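You operate a simulated robot arm through the tools that you are given. There is no shell and no other tool. Be economical: measure what you need, move in short steps, check, and stop when the job is done.

Carry out the task below with a simulated robot arm. There is one attempt and no reset: what you move stays moved.

TASK
Pull the fine drawer open.
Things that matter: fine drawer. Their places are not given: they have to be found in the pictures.

It is judged by the outcome, as a careful person would: the job done as asked, and still so three seconds after it is handed in. It fails if anything else is knocked over, pushed out of place, dropped, spilled or broken.

THE ROBOT
A 6-joint arm with a two-finger parallel gripper, fixed in place. Base frame: the origin is at the foot of the arm, x ahead of it, y to its left, z up. Lengths are in m, angles in degrees, forces in N, time in s.
With the tool pointing down near the work surface it reaches from about 0.1 to 0.64 m from the base axis. Its first joint turns from -66.0 to 66.0 degrees. Payload 2.9 kg.
Tool frame: the origin (TCP) lies between the finger pads and is the grasp point; the fingertips stand 0.03 m ahead of it; z points along the fingers, y is the line along which they close. The gripper opens to 0.11 m. The fingers are 0.02 m wide and 0.01 m thick; the gripper's body (0.048 by 0.112 m) begins 0.055 m behind the TCP.
Orientation is that of the tool frame in the base frame, as a unit quaternion [w, x, y, z]. With the fingers straight down and closing along the base's y, the tool's x points along the base's -x, its y along +y and its z along -z.

THE INTERFACE
- The arm moves only by the tool drive_tool. Its argument "steps" is a list of rows, each a list of 7 numbers: the shift along the tool's x, y, z in m, then the turn, a rotation vector about the tool's x, y, z in degrees, then the gripper command, from -1 (fully open) to 1 (shut), values between in proportion. In form: [[dx, dy, dz, rx, ry, rz, hand], ...]. A call has 1 to 10 rows; each row shifts and turns the commanded pose from where the row before left it, along the tool's axes as they then stand. A row lasts 0.2 s, in which the tool goes at most 0.05 m and 8.6 degrees; a call with a longer step from one row to the next is refused whole, and so is a gripper value outside its range. A pose out of reach is approached as far as the arm can. The call stops where the force on the tool passes 40 N (or 10 N more than at its start, if that is more) or the arm is blocked; 0.2 s more then pass. The fingers move at their own pace (about 0.108 m/s each) and stop on an object; they squeeze with about 28 N. The grip force told is the motor's: it shows also when the fingers shut on nothing. Time passes only in rows, and 0.2 s behind the last, so rows that do not move let the fingers close. It gives the time, the measured TCP pose, the force on the tool (base axes), the opening and the grip force at its end, in the units of the frame above (readings bear some noise).
- Cameras (640 x 400 px; columns grow to the right, rows downward): "scene" is fixed at [0.0651, 0.4403, 1.361]; the picture's right is [-0.81, -0.59, 0.00], its down [-0.47, 0.64, -0.61] and it looks along [0.36, -0.49, -0.79] (base axes); focal length 373 px, centre (320, 200). "wrist" rides on the gripper at [-0.036, 0, -0.057] in the tool frame; the picture's right is [0.00, -1.00, 0.00], its down [0.97, 0.00, -0.24] and it looks along [0.24, 0.00, 0.97] (tool axes); focal length 218 px, centre (320, 200).
- grab_frame(camera): a new picture of that camera. No time passes.
- probe_pixels(camera, pixels): there is no depth. For up to 12 entries [column, row, z] of the newest picture of that camera ("zoom" is the newest enlarged one), the place [x, y] in the base frame at which the ray of that pixel passes the height z, good to about 0.002 m. No time passes.
- zoom(camera, box): a new picture of the part [left, top, right, bottom] of that camera's present view, enlarged. No time passes.
- finish_job(): hands the job in; it is judged then, once.

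Work in short steps. Measure before you move; look again where a grasp or a placing could have gone wrong, and mend it. You have 60 turns and 22 pictures in all, the two below and enlarged ones among them. Open the gripper and draw the arm clear of the work before you hand the job in, unless the task says otherwise; then end with one line.

The tools are called after "Request:" as a command line: name --pt "numbers of a row" for each row, then --argument value for the rest, lists and objects as JSON in quotes. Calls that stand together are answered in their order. drive_tool: Moves the arm, as the interface text tells. Its arguments: {"type":"object","properties":{"steps":{"type":"array"}},"required":["steps"]} The other tools are called the same way: grab_frame (camera) takes a picture; probe_pixels (camera, pixels) gives the place at which the rays of pixels pass given heights; zoom (camera, box) takes an enlarged picture of a part of a camera's view; finish_job () hands the job in.

At the start:

```text
time: 0.0
position: [0.3652, -0.0721, 0.8609]
tcp_rot: [0.0, 0.001, 1.0, 0.001]
contact_force: [-0.4, -0.8, -1.0]
finger_gap: 0.1098
finger_force: 0.1
```

scene: 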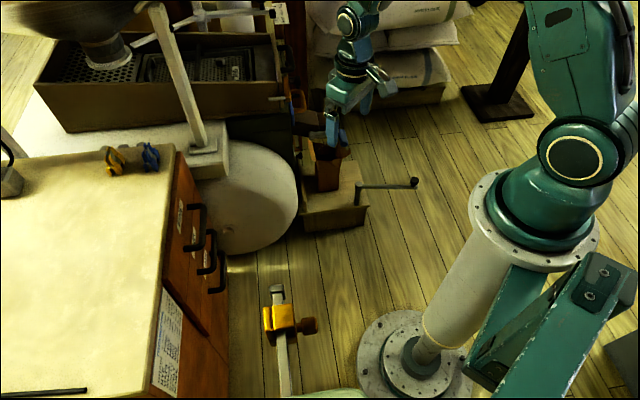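
wrist: 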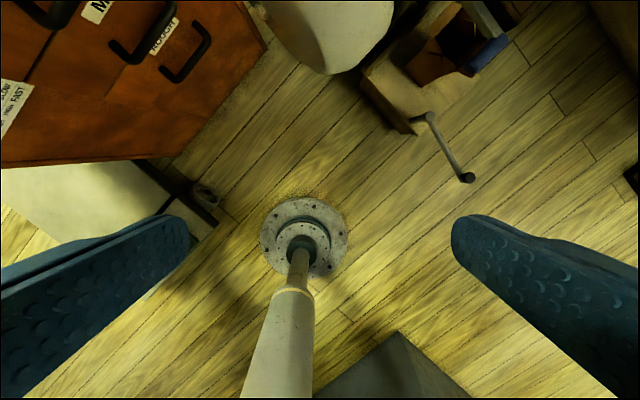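

The cabinet with three handles is around (170-225, 200-290) in the scene. I enlarge it to read the labels.

Request:
zoom --camera "scene" --box '[140, 150, 260, 310]'

Request:
zoom --camera "wrist" --box '[0, 0, 270, 170]'

```text
2.50 times, centred on (200, 230) of scene
```

zoom: 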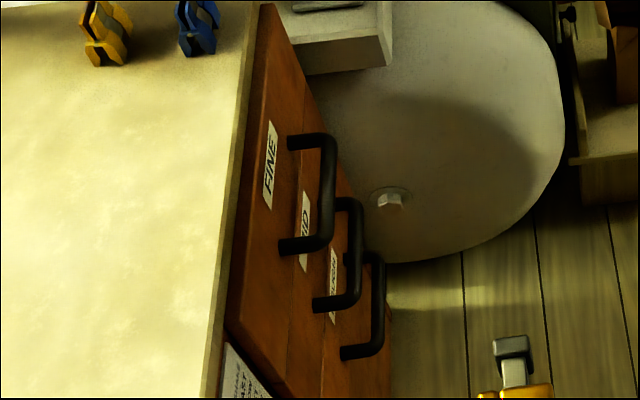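

```text
2.35 times, centred on (135, 85) of wrist
```

zoom: 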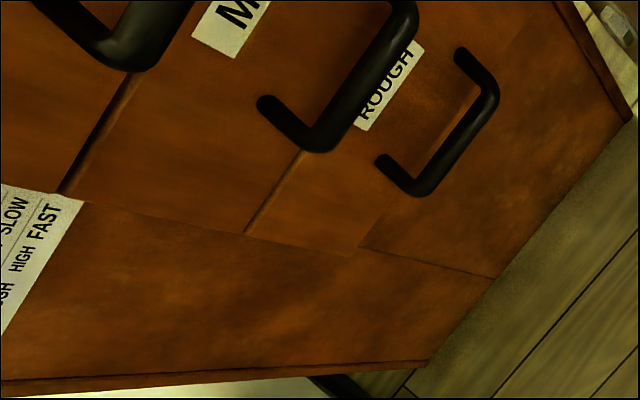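

FINE is the topmost drawer (handle ends at zoom (290,143), (282,247)). I measure the cabinet's front edge and handle at several heights.

Request:
zoom --camera "scene" --box '[140, 150, 260, 310]'

Request:
probe_pixels --camera "scene" --pixels '[[174, 148, 0.565], [138, 395, 0.565], [174, 148, 0.6], [138, 395, 0.6]]'

Request:
probe_pixels --camera "zoom" --pixels '[[290, 143, 0.45], [282, 247, 0.45], [290, 143, 0.5], [282, 247, 0.5], [326, 140, 0.45], [324, 240, 0.45], [326, 140, 0.5], [324, 240, 0.5], [272, 5, 0.565], [228, 330, 0.565], [250, 20, 0.565], [212, 380, 0.565]]'

```text
2.50 times, centred on (200, 230) of scene
```

zoom: 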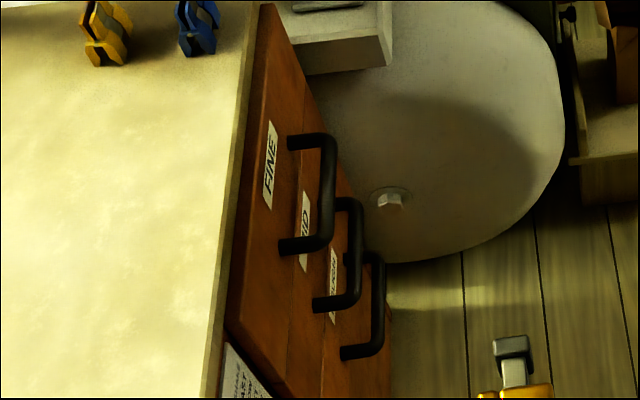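

```text
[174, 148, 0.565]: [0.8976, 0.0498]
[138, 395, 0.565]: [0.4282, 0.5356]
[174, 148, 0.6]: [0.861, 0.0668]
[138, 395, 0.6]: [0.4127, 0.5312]
```

```text
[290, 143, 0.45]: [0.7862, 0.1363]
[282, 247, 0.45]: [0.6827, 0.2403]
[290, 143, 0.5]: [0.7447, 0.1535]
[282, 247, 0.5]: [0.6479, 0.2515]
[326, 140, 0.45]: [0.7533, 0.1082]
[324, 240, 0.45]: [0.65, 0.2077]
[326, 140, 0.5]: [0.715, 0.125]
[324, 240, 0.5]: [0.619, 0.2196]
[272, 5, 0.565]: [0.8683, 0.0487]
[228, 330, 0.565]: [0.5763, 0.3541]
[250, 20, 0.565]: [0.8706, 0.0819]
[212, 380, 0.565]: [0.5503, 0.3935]
```

I triangulate the handle corners using both cameras.

Request:
probe_pixels --camera "wrist" --pixels '[[50, 23, 0.4], [50, 23, 0.45], [50, 23, 0.5], [134, 61, 0.25], [134, 61, 0.3], [134, 61, 0.35], [134, 61, 0.4], [177, 81, 0.15], [177, 81, 0.2], [177, 81, 0.25], [177, 81, 0.3]]'

Request:
probe_pixels --camera "zoom" --pixels '[[325, 243, 0.4], [325, 243, 0.45], [325, 243, 0.5], [355, 302, 0.25], [355, 302, 0.3], [355, 302, 0.35], [355, 302, 0.4], [378, 352, 0.15], [378, 352, 0.2], [378, 352, 0.25], [378, 352, 0.3]]'

```text
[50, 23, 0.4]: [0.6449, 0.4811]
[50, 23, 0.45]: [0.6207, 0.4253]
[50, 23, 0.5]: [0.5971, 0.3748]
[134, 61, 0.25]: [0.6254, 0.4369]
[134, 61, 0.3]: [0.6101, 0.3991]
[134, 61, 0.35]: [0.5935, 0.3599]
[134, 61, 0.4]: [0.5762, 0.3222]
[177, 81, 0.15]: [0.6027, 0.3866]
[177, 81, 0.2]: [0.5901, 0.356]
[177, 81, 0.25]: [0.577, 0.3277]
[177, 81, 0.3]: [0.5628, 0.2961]
```

```text
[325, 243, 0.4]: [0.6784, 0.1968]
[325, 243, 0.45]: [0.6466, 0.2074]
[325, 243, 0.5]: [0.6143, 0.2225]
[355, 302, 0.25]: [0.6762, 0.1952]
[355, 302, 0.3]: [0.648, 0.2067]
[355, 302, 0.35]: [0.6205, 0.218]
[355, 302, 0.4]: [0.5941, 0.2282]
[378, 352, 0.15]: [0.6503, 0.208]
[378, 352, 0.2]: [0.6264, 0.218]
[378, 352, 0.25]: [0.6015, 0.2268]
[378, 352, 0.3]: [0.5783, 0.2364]
```

Triangulation gives the FINE bar at z≈0.615, from about (0.540,0.252) to (0.627,0.164), with the face normal along (-.7,-.7). I turn the tool 45° in yaw, then tilt it toward the face, in free space.

Request:
drive_tool --pt "0 0 0 0 0 7.5 -1" --pt "0 0 0 0 0 7.5 -1" --pt "0 0 0 0 0 7.5 -1" --pt "0 0 0 0 0 7.5 -1" --pt "0 0 0 0 0 7.5 -1" --pt "0 0 0 0 0 7.5 -1"

Request:
drive_tool --pt "0 0 0 -7.5 0 0 -1" --pt "0 0 0 -7.5 0 0 -1" --pt "0 0 0 -7.5 0 0 -1" --pt "0 0 0 -7.5 0 0 -1" --pt "0 0 0 -7.5 0 0 -1" --pt "0 0 0 -7.5 0 0 -1" --pt "0 0 0 -5 0 0 -1"

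Request:
grab_frame --camera "wrist"

```text
time: 1.4
position: [0.3656, -0.0712, 0.8613]
tcp_rot: [-0.001, 0.384, 0.923, 0.0]
contact_force: [0.1, 0.3, -0.5]
finger_gap: 0.11
finger_force: 0.1
```

```text
time: 3.0
position: [0.3652, -0.0716, 0.8622]
tcp_rot: [0.163, 0.347, 0.836, 0.391]
contact_force: [-0.2, -0.3, 0.0]
finger_gap: 0.1098
finger_force: 0.1
```

```text
16 pictures are left
```

wrist: 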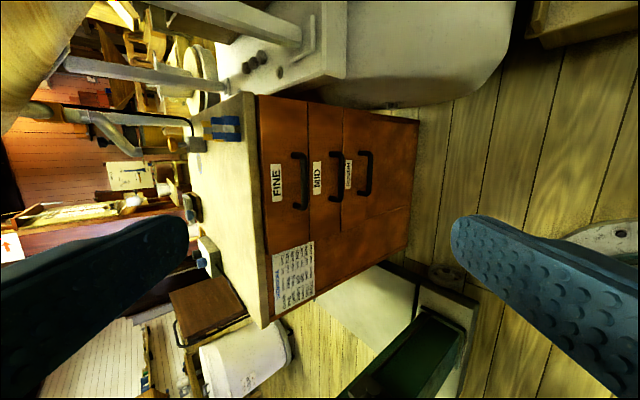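

FINE's handle shows at about (300,155)-(300,208). I enlarge it for precise triangulation.

Request:
zoom --camera "wrist" --box '[230, 80, 390, 260]'

```text
2.22 times, centred on (310, 170) of wrist
```

zoom: 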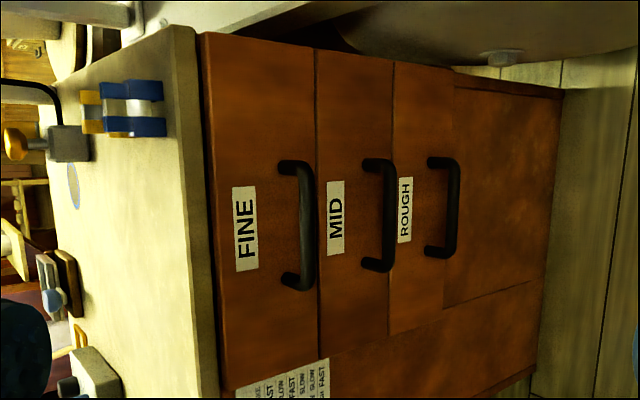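

Request:
probe_pixels --camera "zoom" --pixels '[[307, 168, 0.58], [307, 168, 0.6], [307, 168, 0.62], [307, 168, 0.64], [308, 282, 0.58], [308, 282, 0.6], [308, 282, 0.62], [308, 282, 0.64], [283, 167, 0.62], [287, 280, 0.62], [183, 200, 0.72], [205, 200, 0.7]]'

Request:
probe_pixels --camera "scene" --pixels '[[203, 206, 0.58], [203, 206, 0.6], [203, 206, 0.62], [203, 206, 0.64], [201.5, 247, 0.58], [201.5, 247, 0.6], [201.5, 247, 0.62], [201.5, 247, 0.64], [166, 230, 0.72], [166, 230, 0.76], [173, 230, 0.72], [173, 230, 0.7]]'

```text
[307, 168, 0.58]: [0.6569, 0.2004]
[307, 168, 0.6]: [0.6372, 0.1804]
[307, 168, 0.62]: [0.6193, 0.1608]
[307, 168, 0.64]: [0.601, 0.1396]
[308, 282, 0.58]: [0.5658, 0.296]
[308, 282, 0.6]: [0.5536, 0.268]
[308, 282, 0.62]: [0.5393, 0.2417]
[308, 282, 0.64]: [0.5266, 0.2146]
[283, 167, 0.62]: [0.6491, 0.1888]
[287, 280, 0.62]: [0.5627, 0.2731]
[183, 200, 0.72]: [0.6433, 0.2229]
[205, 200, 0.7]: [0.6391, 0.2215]
```

```text
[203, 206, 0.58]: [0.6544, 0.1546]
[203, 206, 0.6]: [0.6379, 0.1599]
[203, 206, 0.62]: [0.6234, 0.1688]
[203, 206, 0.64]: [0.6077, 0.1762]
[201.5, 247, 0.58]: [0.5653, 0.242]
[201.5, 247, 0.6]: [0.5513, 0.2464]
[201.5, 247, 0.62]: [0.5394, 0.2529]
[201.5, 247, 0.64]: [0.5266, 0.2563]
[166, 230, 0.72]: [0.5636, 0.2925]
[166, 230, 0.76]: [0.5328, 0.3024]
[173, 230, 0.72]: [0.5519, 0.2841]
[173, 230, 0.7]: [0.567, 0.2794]
```

Both cameras agree: bar centre (0.585, 0.209, 0.613); cabinet top ≈0.727, flush with face. I move to a pre-grasp about 0.10 m back along the tool axis, narrowing the gripper to about 0.034 m.

Request:
drive_tool --pt "0.0054 0.0047 0.0414 0 0 0 0" --pt "0.0054 0.0047 0.0414 0 0 0 0.38" --pt "0.0054 0.0047 0.0414 0 0 0 0.38" --pt "0.0054 0.0047 0.0414 0 0 0 0.38" --pt "0.0054 0.0047 0.0414 0 0 0 0.38" --pt "0.0054 0.0047 0.0414 0 0 0 0.38" --pt "0.0054 0.0047 0.0414 0 0 0 0.38" --pt "0.0054 0.0047 0.0414 0 0 0 0.38"

Request:
grab_frame --camera "wrist"

Request:
grab_frame --camera "scene"

```text
time: 4.8
position: [0.5312, 0.155, 0.6759]
tcp_rot: [0.161, 0.348, 0.837, 0.39]
contact_force: [0.2, 0.7, -0.7]
finger_gap: 0.034
finger_force: 0.1
```

```text
14 pictures are left
```

wrist: 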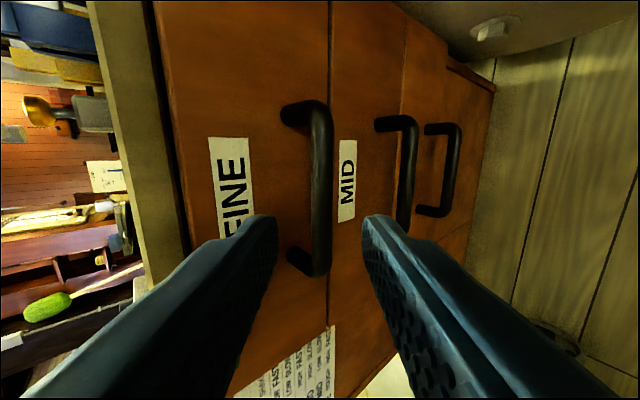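

```text
13 pictures are left
```

scene: 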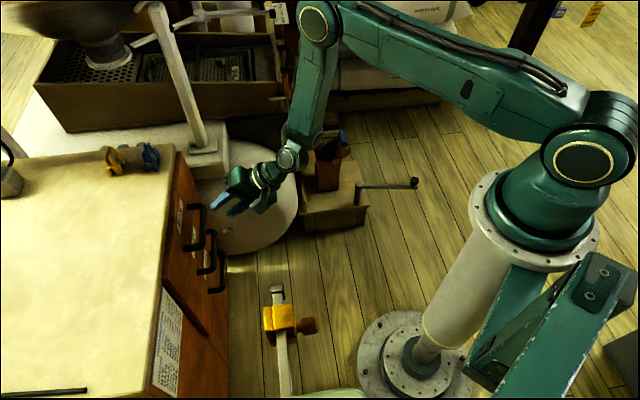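

The bar (column ~321) is centred between the fingers. I advance 0.088 m along the tool axis in small steps.

Request:
drive_tool --pt "0 0 0.02 0 0 0 0.38" --pt "0 0 0.02 0 0 0 0.38" --pt "0 0 0.015 0 0 0 0.38" --pt "0 0 0.012 0 0 0 0.38" --pt "0 0 0.011 0 0 0 0.38" --pt "0 0 0.01 0 0 0 0.38"

Request:
grab_frame --camera "wrist"

```text
time: 6.2
position: [0.5786, 0.2031, 0.6215]
tcp_rot: [0.161, 0.347, 0.837, 0.39]
contact_force: [-0.3, 0.5, 0.2]
finger_gap: 0.034
finger_force: 0.0
```

```text
12 pictures are left
```

wrist: 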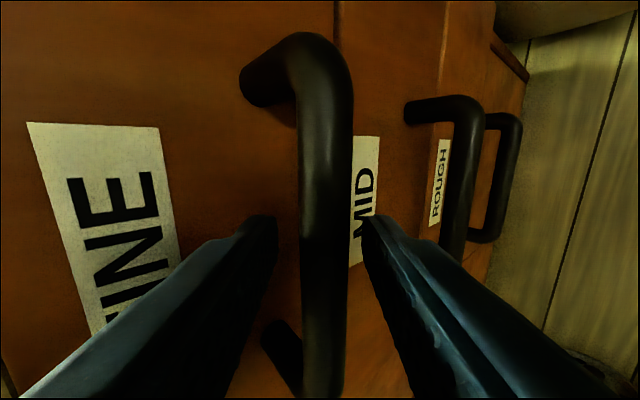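

The bar sits between the fingers with no contact force. I close on it.

Request:
drive_tool --pt "0 0 0 0 0 0 0.7" --pt "0 0 0 0 0 0 1" --pt "0 0 0 0 0 0 1" --pt "0 0 0 0 0 0 1"

```text
time: 7.2
position: [0.5788, 0.2012, 0.6203]
tcp_rot: [0.161, 0.348, 0.837, 0.39]
contact_force: [1.3, -0.4, -12.0]
finger_gap: 0.0155
finger_force: 45.2
```

Gripped at 0.0155 m opening. I pull straight out along the face normal, slowly.

Request:
drive_tool --pt "0 -0.0064 -0.0077 0 0 0 1" --pt "0 -0.0064 -0.0077 0 0 0 1" --pt "0 -0.0064 -0.0077 0 0 0 1" --pt "0 -0.0064 -0.0077 0 0 0 1" --pt "0 -0.0064 -0.0077 0 0 0 1"

Request:
grab_frame --camera "scene"

```text
time: 8.4
position: [0.5421, 0.1654, 0.6201]
tcp_rot: [0.162, 0.348, 0.837, 0.39]
contact_force: [2.5, -0.5, -25.1]
finger_gap: 0.0158
finger_force: 44.9
```

```text
11 pictures are left
```

scene: 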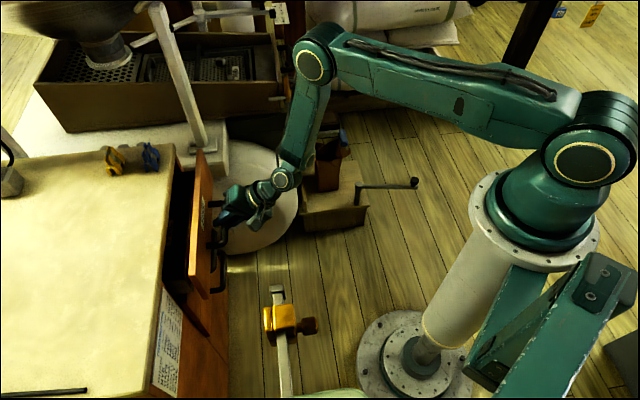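

The drawer is sliding out. Vertical force of -25 N suggests I'm lifting slightly, so I lower the command 2 mm and continue pulling.

Request:
drive_tool --pt "0 -0.0015 0.0013 0 0 0 1" --pt "0 -0.0064 -0.0077 0 0 0 1" --pt "0 -0.0064 -0.0077 0 0 0 1" --pt "0 -0.0064 -0.0077 0 0 0 1" --pt "0 -0.0064 -0.0077 0 0 0 1" --pt "0 -0.0064 -0.0077 0 0 0 1" --pt "0 -0.0064 -0.0077 0 0 0 1"

```text
time: 10.0
position: [0.5011, 0.1263, 0.6193]
tcp_rot: [0.161, 0.348, 0.837, 0.391]
contact_force: [-6.6, 6.3, -3.7]
finger_gap: 0.0154
finger_force: 44.8
```

Request:
drive_tool --pt "0 -0.0064 -0.0077 0 0 0 1" --pt "0 -0.0064 -0.0077 0 0 0 1" --pt "0 -0.0064 -0.0077 0 0 0 1" --pt "0 -0.0064 -0.0077 0 0 0 1" --pt "0 -0.0064 -0.0077 0 0 0 1" --pt "0 -0.0064 -0.0077 0 0 0 1"

Request:
grab_frame --camera "scene"

```text
time: 11.4
position: [0.459, 0.0834, 0.619]
tcp_rot: [0.162, 0.348, 0.837, 0.39]
contact_force: [-1.3, 2.3, -5.8]
finger_gap: 0.0156
finger_force: 45.5
```

```text
10 pictures are left
```

scene: 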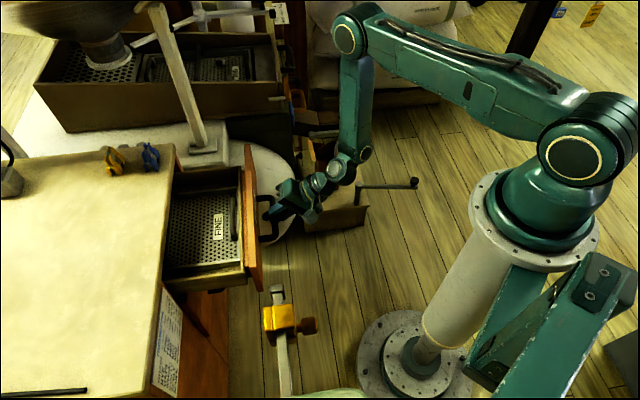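

About 0.17 m open. I pull gently a bit further, watching for an end stop.

Request:
drive_tool --pt "0 -0.0064 -0.0077 0 0 0 1" --pt "0 -0.0064 -0.0077 0 0 0 1" --pt "0 -0.0064 -0.0077 0 0 0 1"

Request:
zoom --camera "scene" --box '[130, 130, 310, 310]'

```text
time: 12.2
position: [0.4374, 0.0613, 0.6186]
tcp_rot: [0.161, 0.348, 0.837, 0.391]
contact_force: [-5.8, 6.7, -7.9]
finger_gap: 0.0156
finger_force: 45.4
```

```text
2.22 times, centred on (220, 220) of scene
```

zoom: 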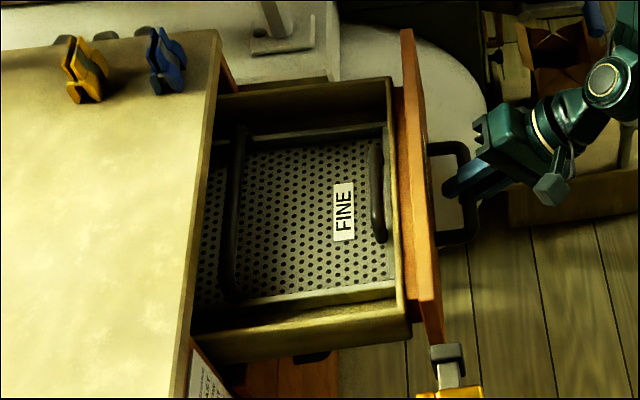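

Still smooth, and the drawer is well supported with most of its tray showing. I pull another 0.03 m, then look.

Request:
drive_tool --pt "0 -0.0064 -0.0077 0 0 0 1" --pt "0 -0.0064 -0.0077 0 0 0 1" --pt "0 -0.0064 -0.0077 0 0 0 1"

Request:
zoom --camera "scene" --box '[130, 130, 310, 310]'

```text
time: 13.0
position: [0.4161, 0.0391, 0.6194]
tcp_rot: [0.161, 0.347, 0.837, 0.391]
contact_force: [-1.0, 3.5, -6.7]
finger_gap: 0.0155
finger_force: 45.4
```

```text
2.22 times, centred on (220, 220) of scene
```

zoom: 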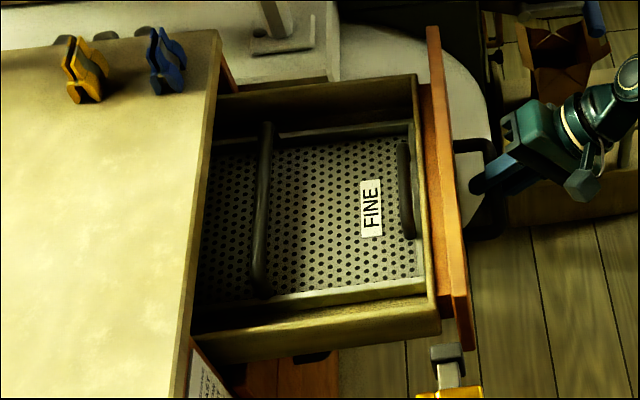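

About 0.23 m open and stable. I release with a partial opening and retreat along the tool axis.

Request:
drive_tool --pt "0 0 0 0 0 0 0.7" --pt "0 0 0 0 0 0 0.4" --pt "0 0 0 0 0 0 0.4" --pt "0 0 -0.01 0 0 0 0.4" --pt "0 0 -0.015 0 0 0 0.4" --pt "0 0 -0.02 0 0 0 0.4" --pt "0 0 -0.03 0 0 0 0.4" --pt "0 0 -0.03 0 0 0 0.4" --pt "0 0 -0.03 0 0 0 0"

Request:
grab_frame --camera "scene"

```text
time: 15.0
position: [0.3408, -0.0315, 0.7068]
tcp_rot: [0.162, 0.348, 0.837, 0.391]
contact_force: [0.1, -0.1, -1.1]
finger_gap: 0.0551
finger_force: 0.2
```

```text
7 pictures are left
```

scene: 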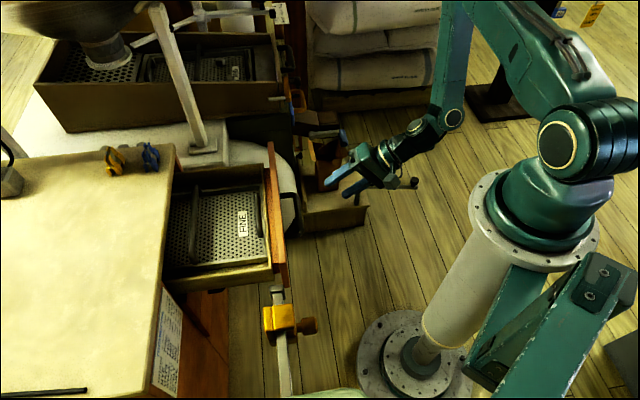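

The drawer stays open and the gripper is clear. I open fully, back up a little and check the drawer holds.

Request:
drive_tool --pt "0 0.02 -0.02 0 0 0 -1" --pt "0 0.03 -0.02 0 0 0 -1" --pt "0 0.03 -0.02 0 0 0 -1" --pt "0 0 0 0 0 0 -1" --pt "0 0 0 0 0 0 -1" --pt "0 0 0 0 0 0 -1"

Request:
grab_frame --camera "scene"

```text
time: 16.4
position: [0.3471, -0.03, 0.8064]
tcp_rot: [0.162, 0.348, 0.837, 0.391]
contact_force: [0.2, 0.9, -0.8]
finger_gap: 0.11
finger_force: 0.1
```

```text
6 pictures are left
```

scene: 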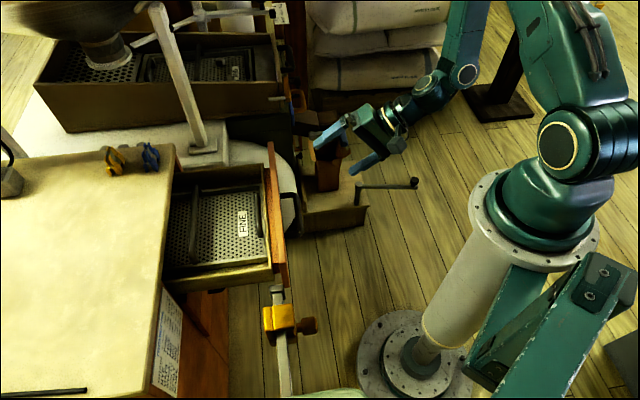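

The drawer is open and unmoved since release, nothing else is disturbed, and the arm is clear. I hand in.

Request:
finish_job

```text
The job is handed in.
```

The FINE drawer is pulled open about 0.23 m, well out but not to its end stop, with the gripper open and the arm clear.
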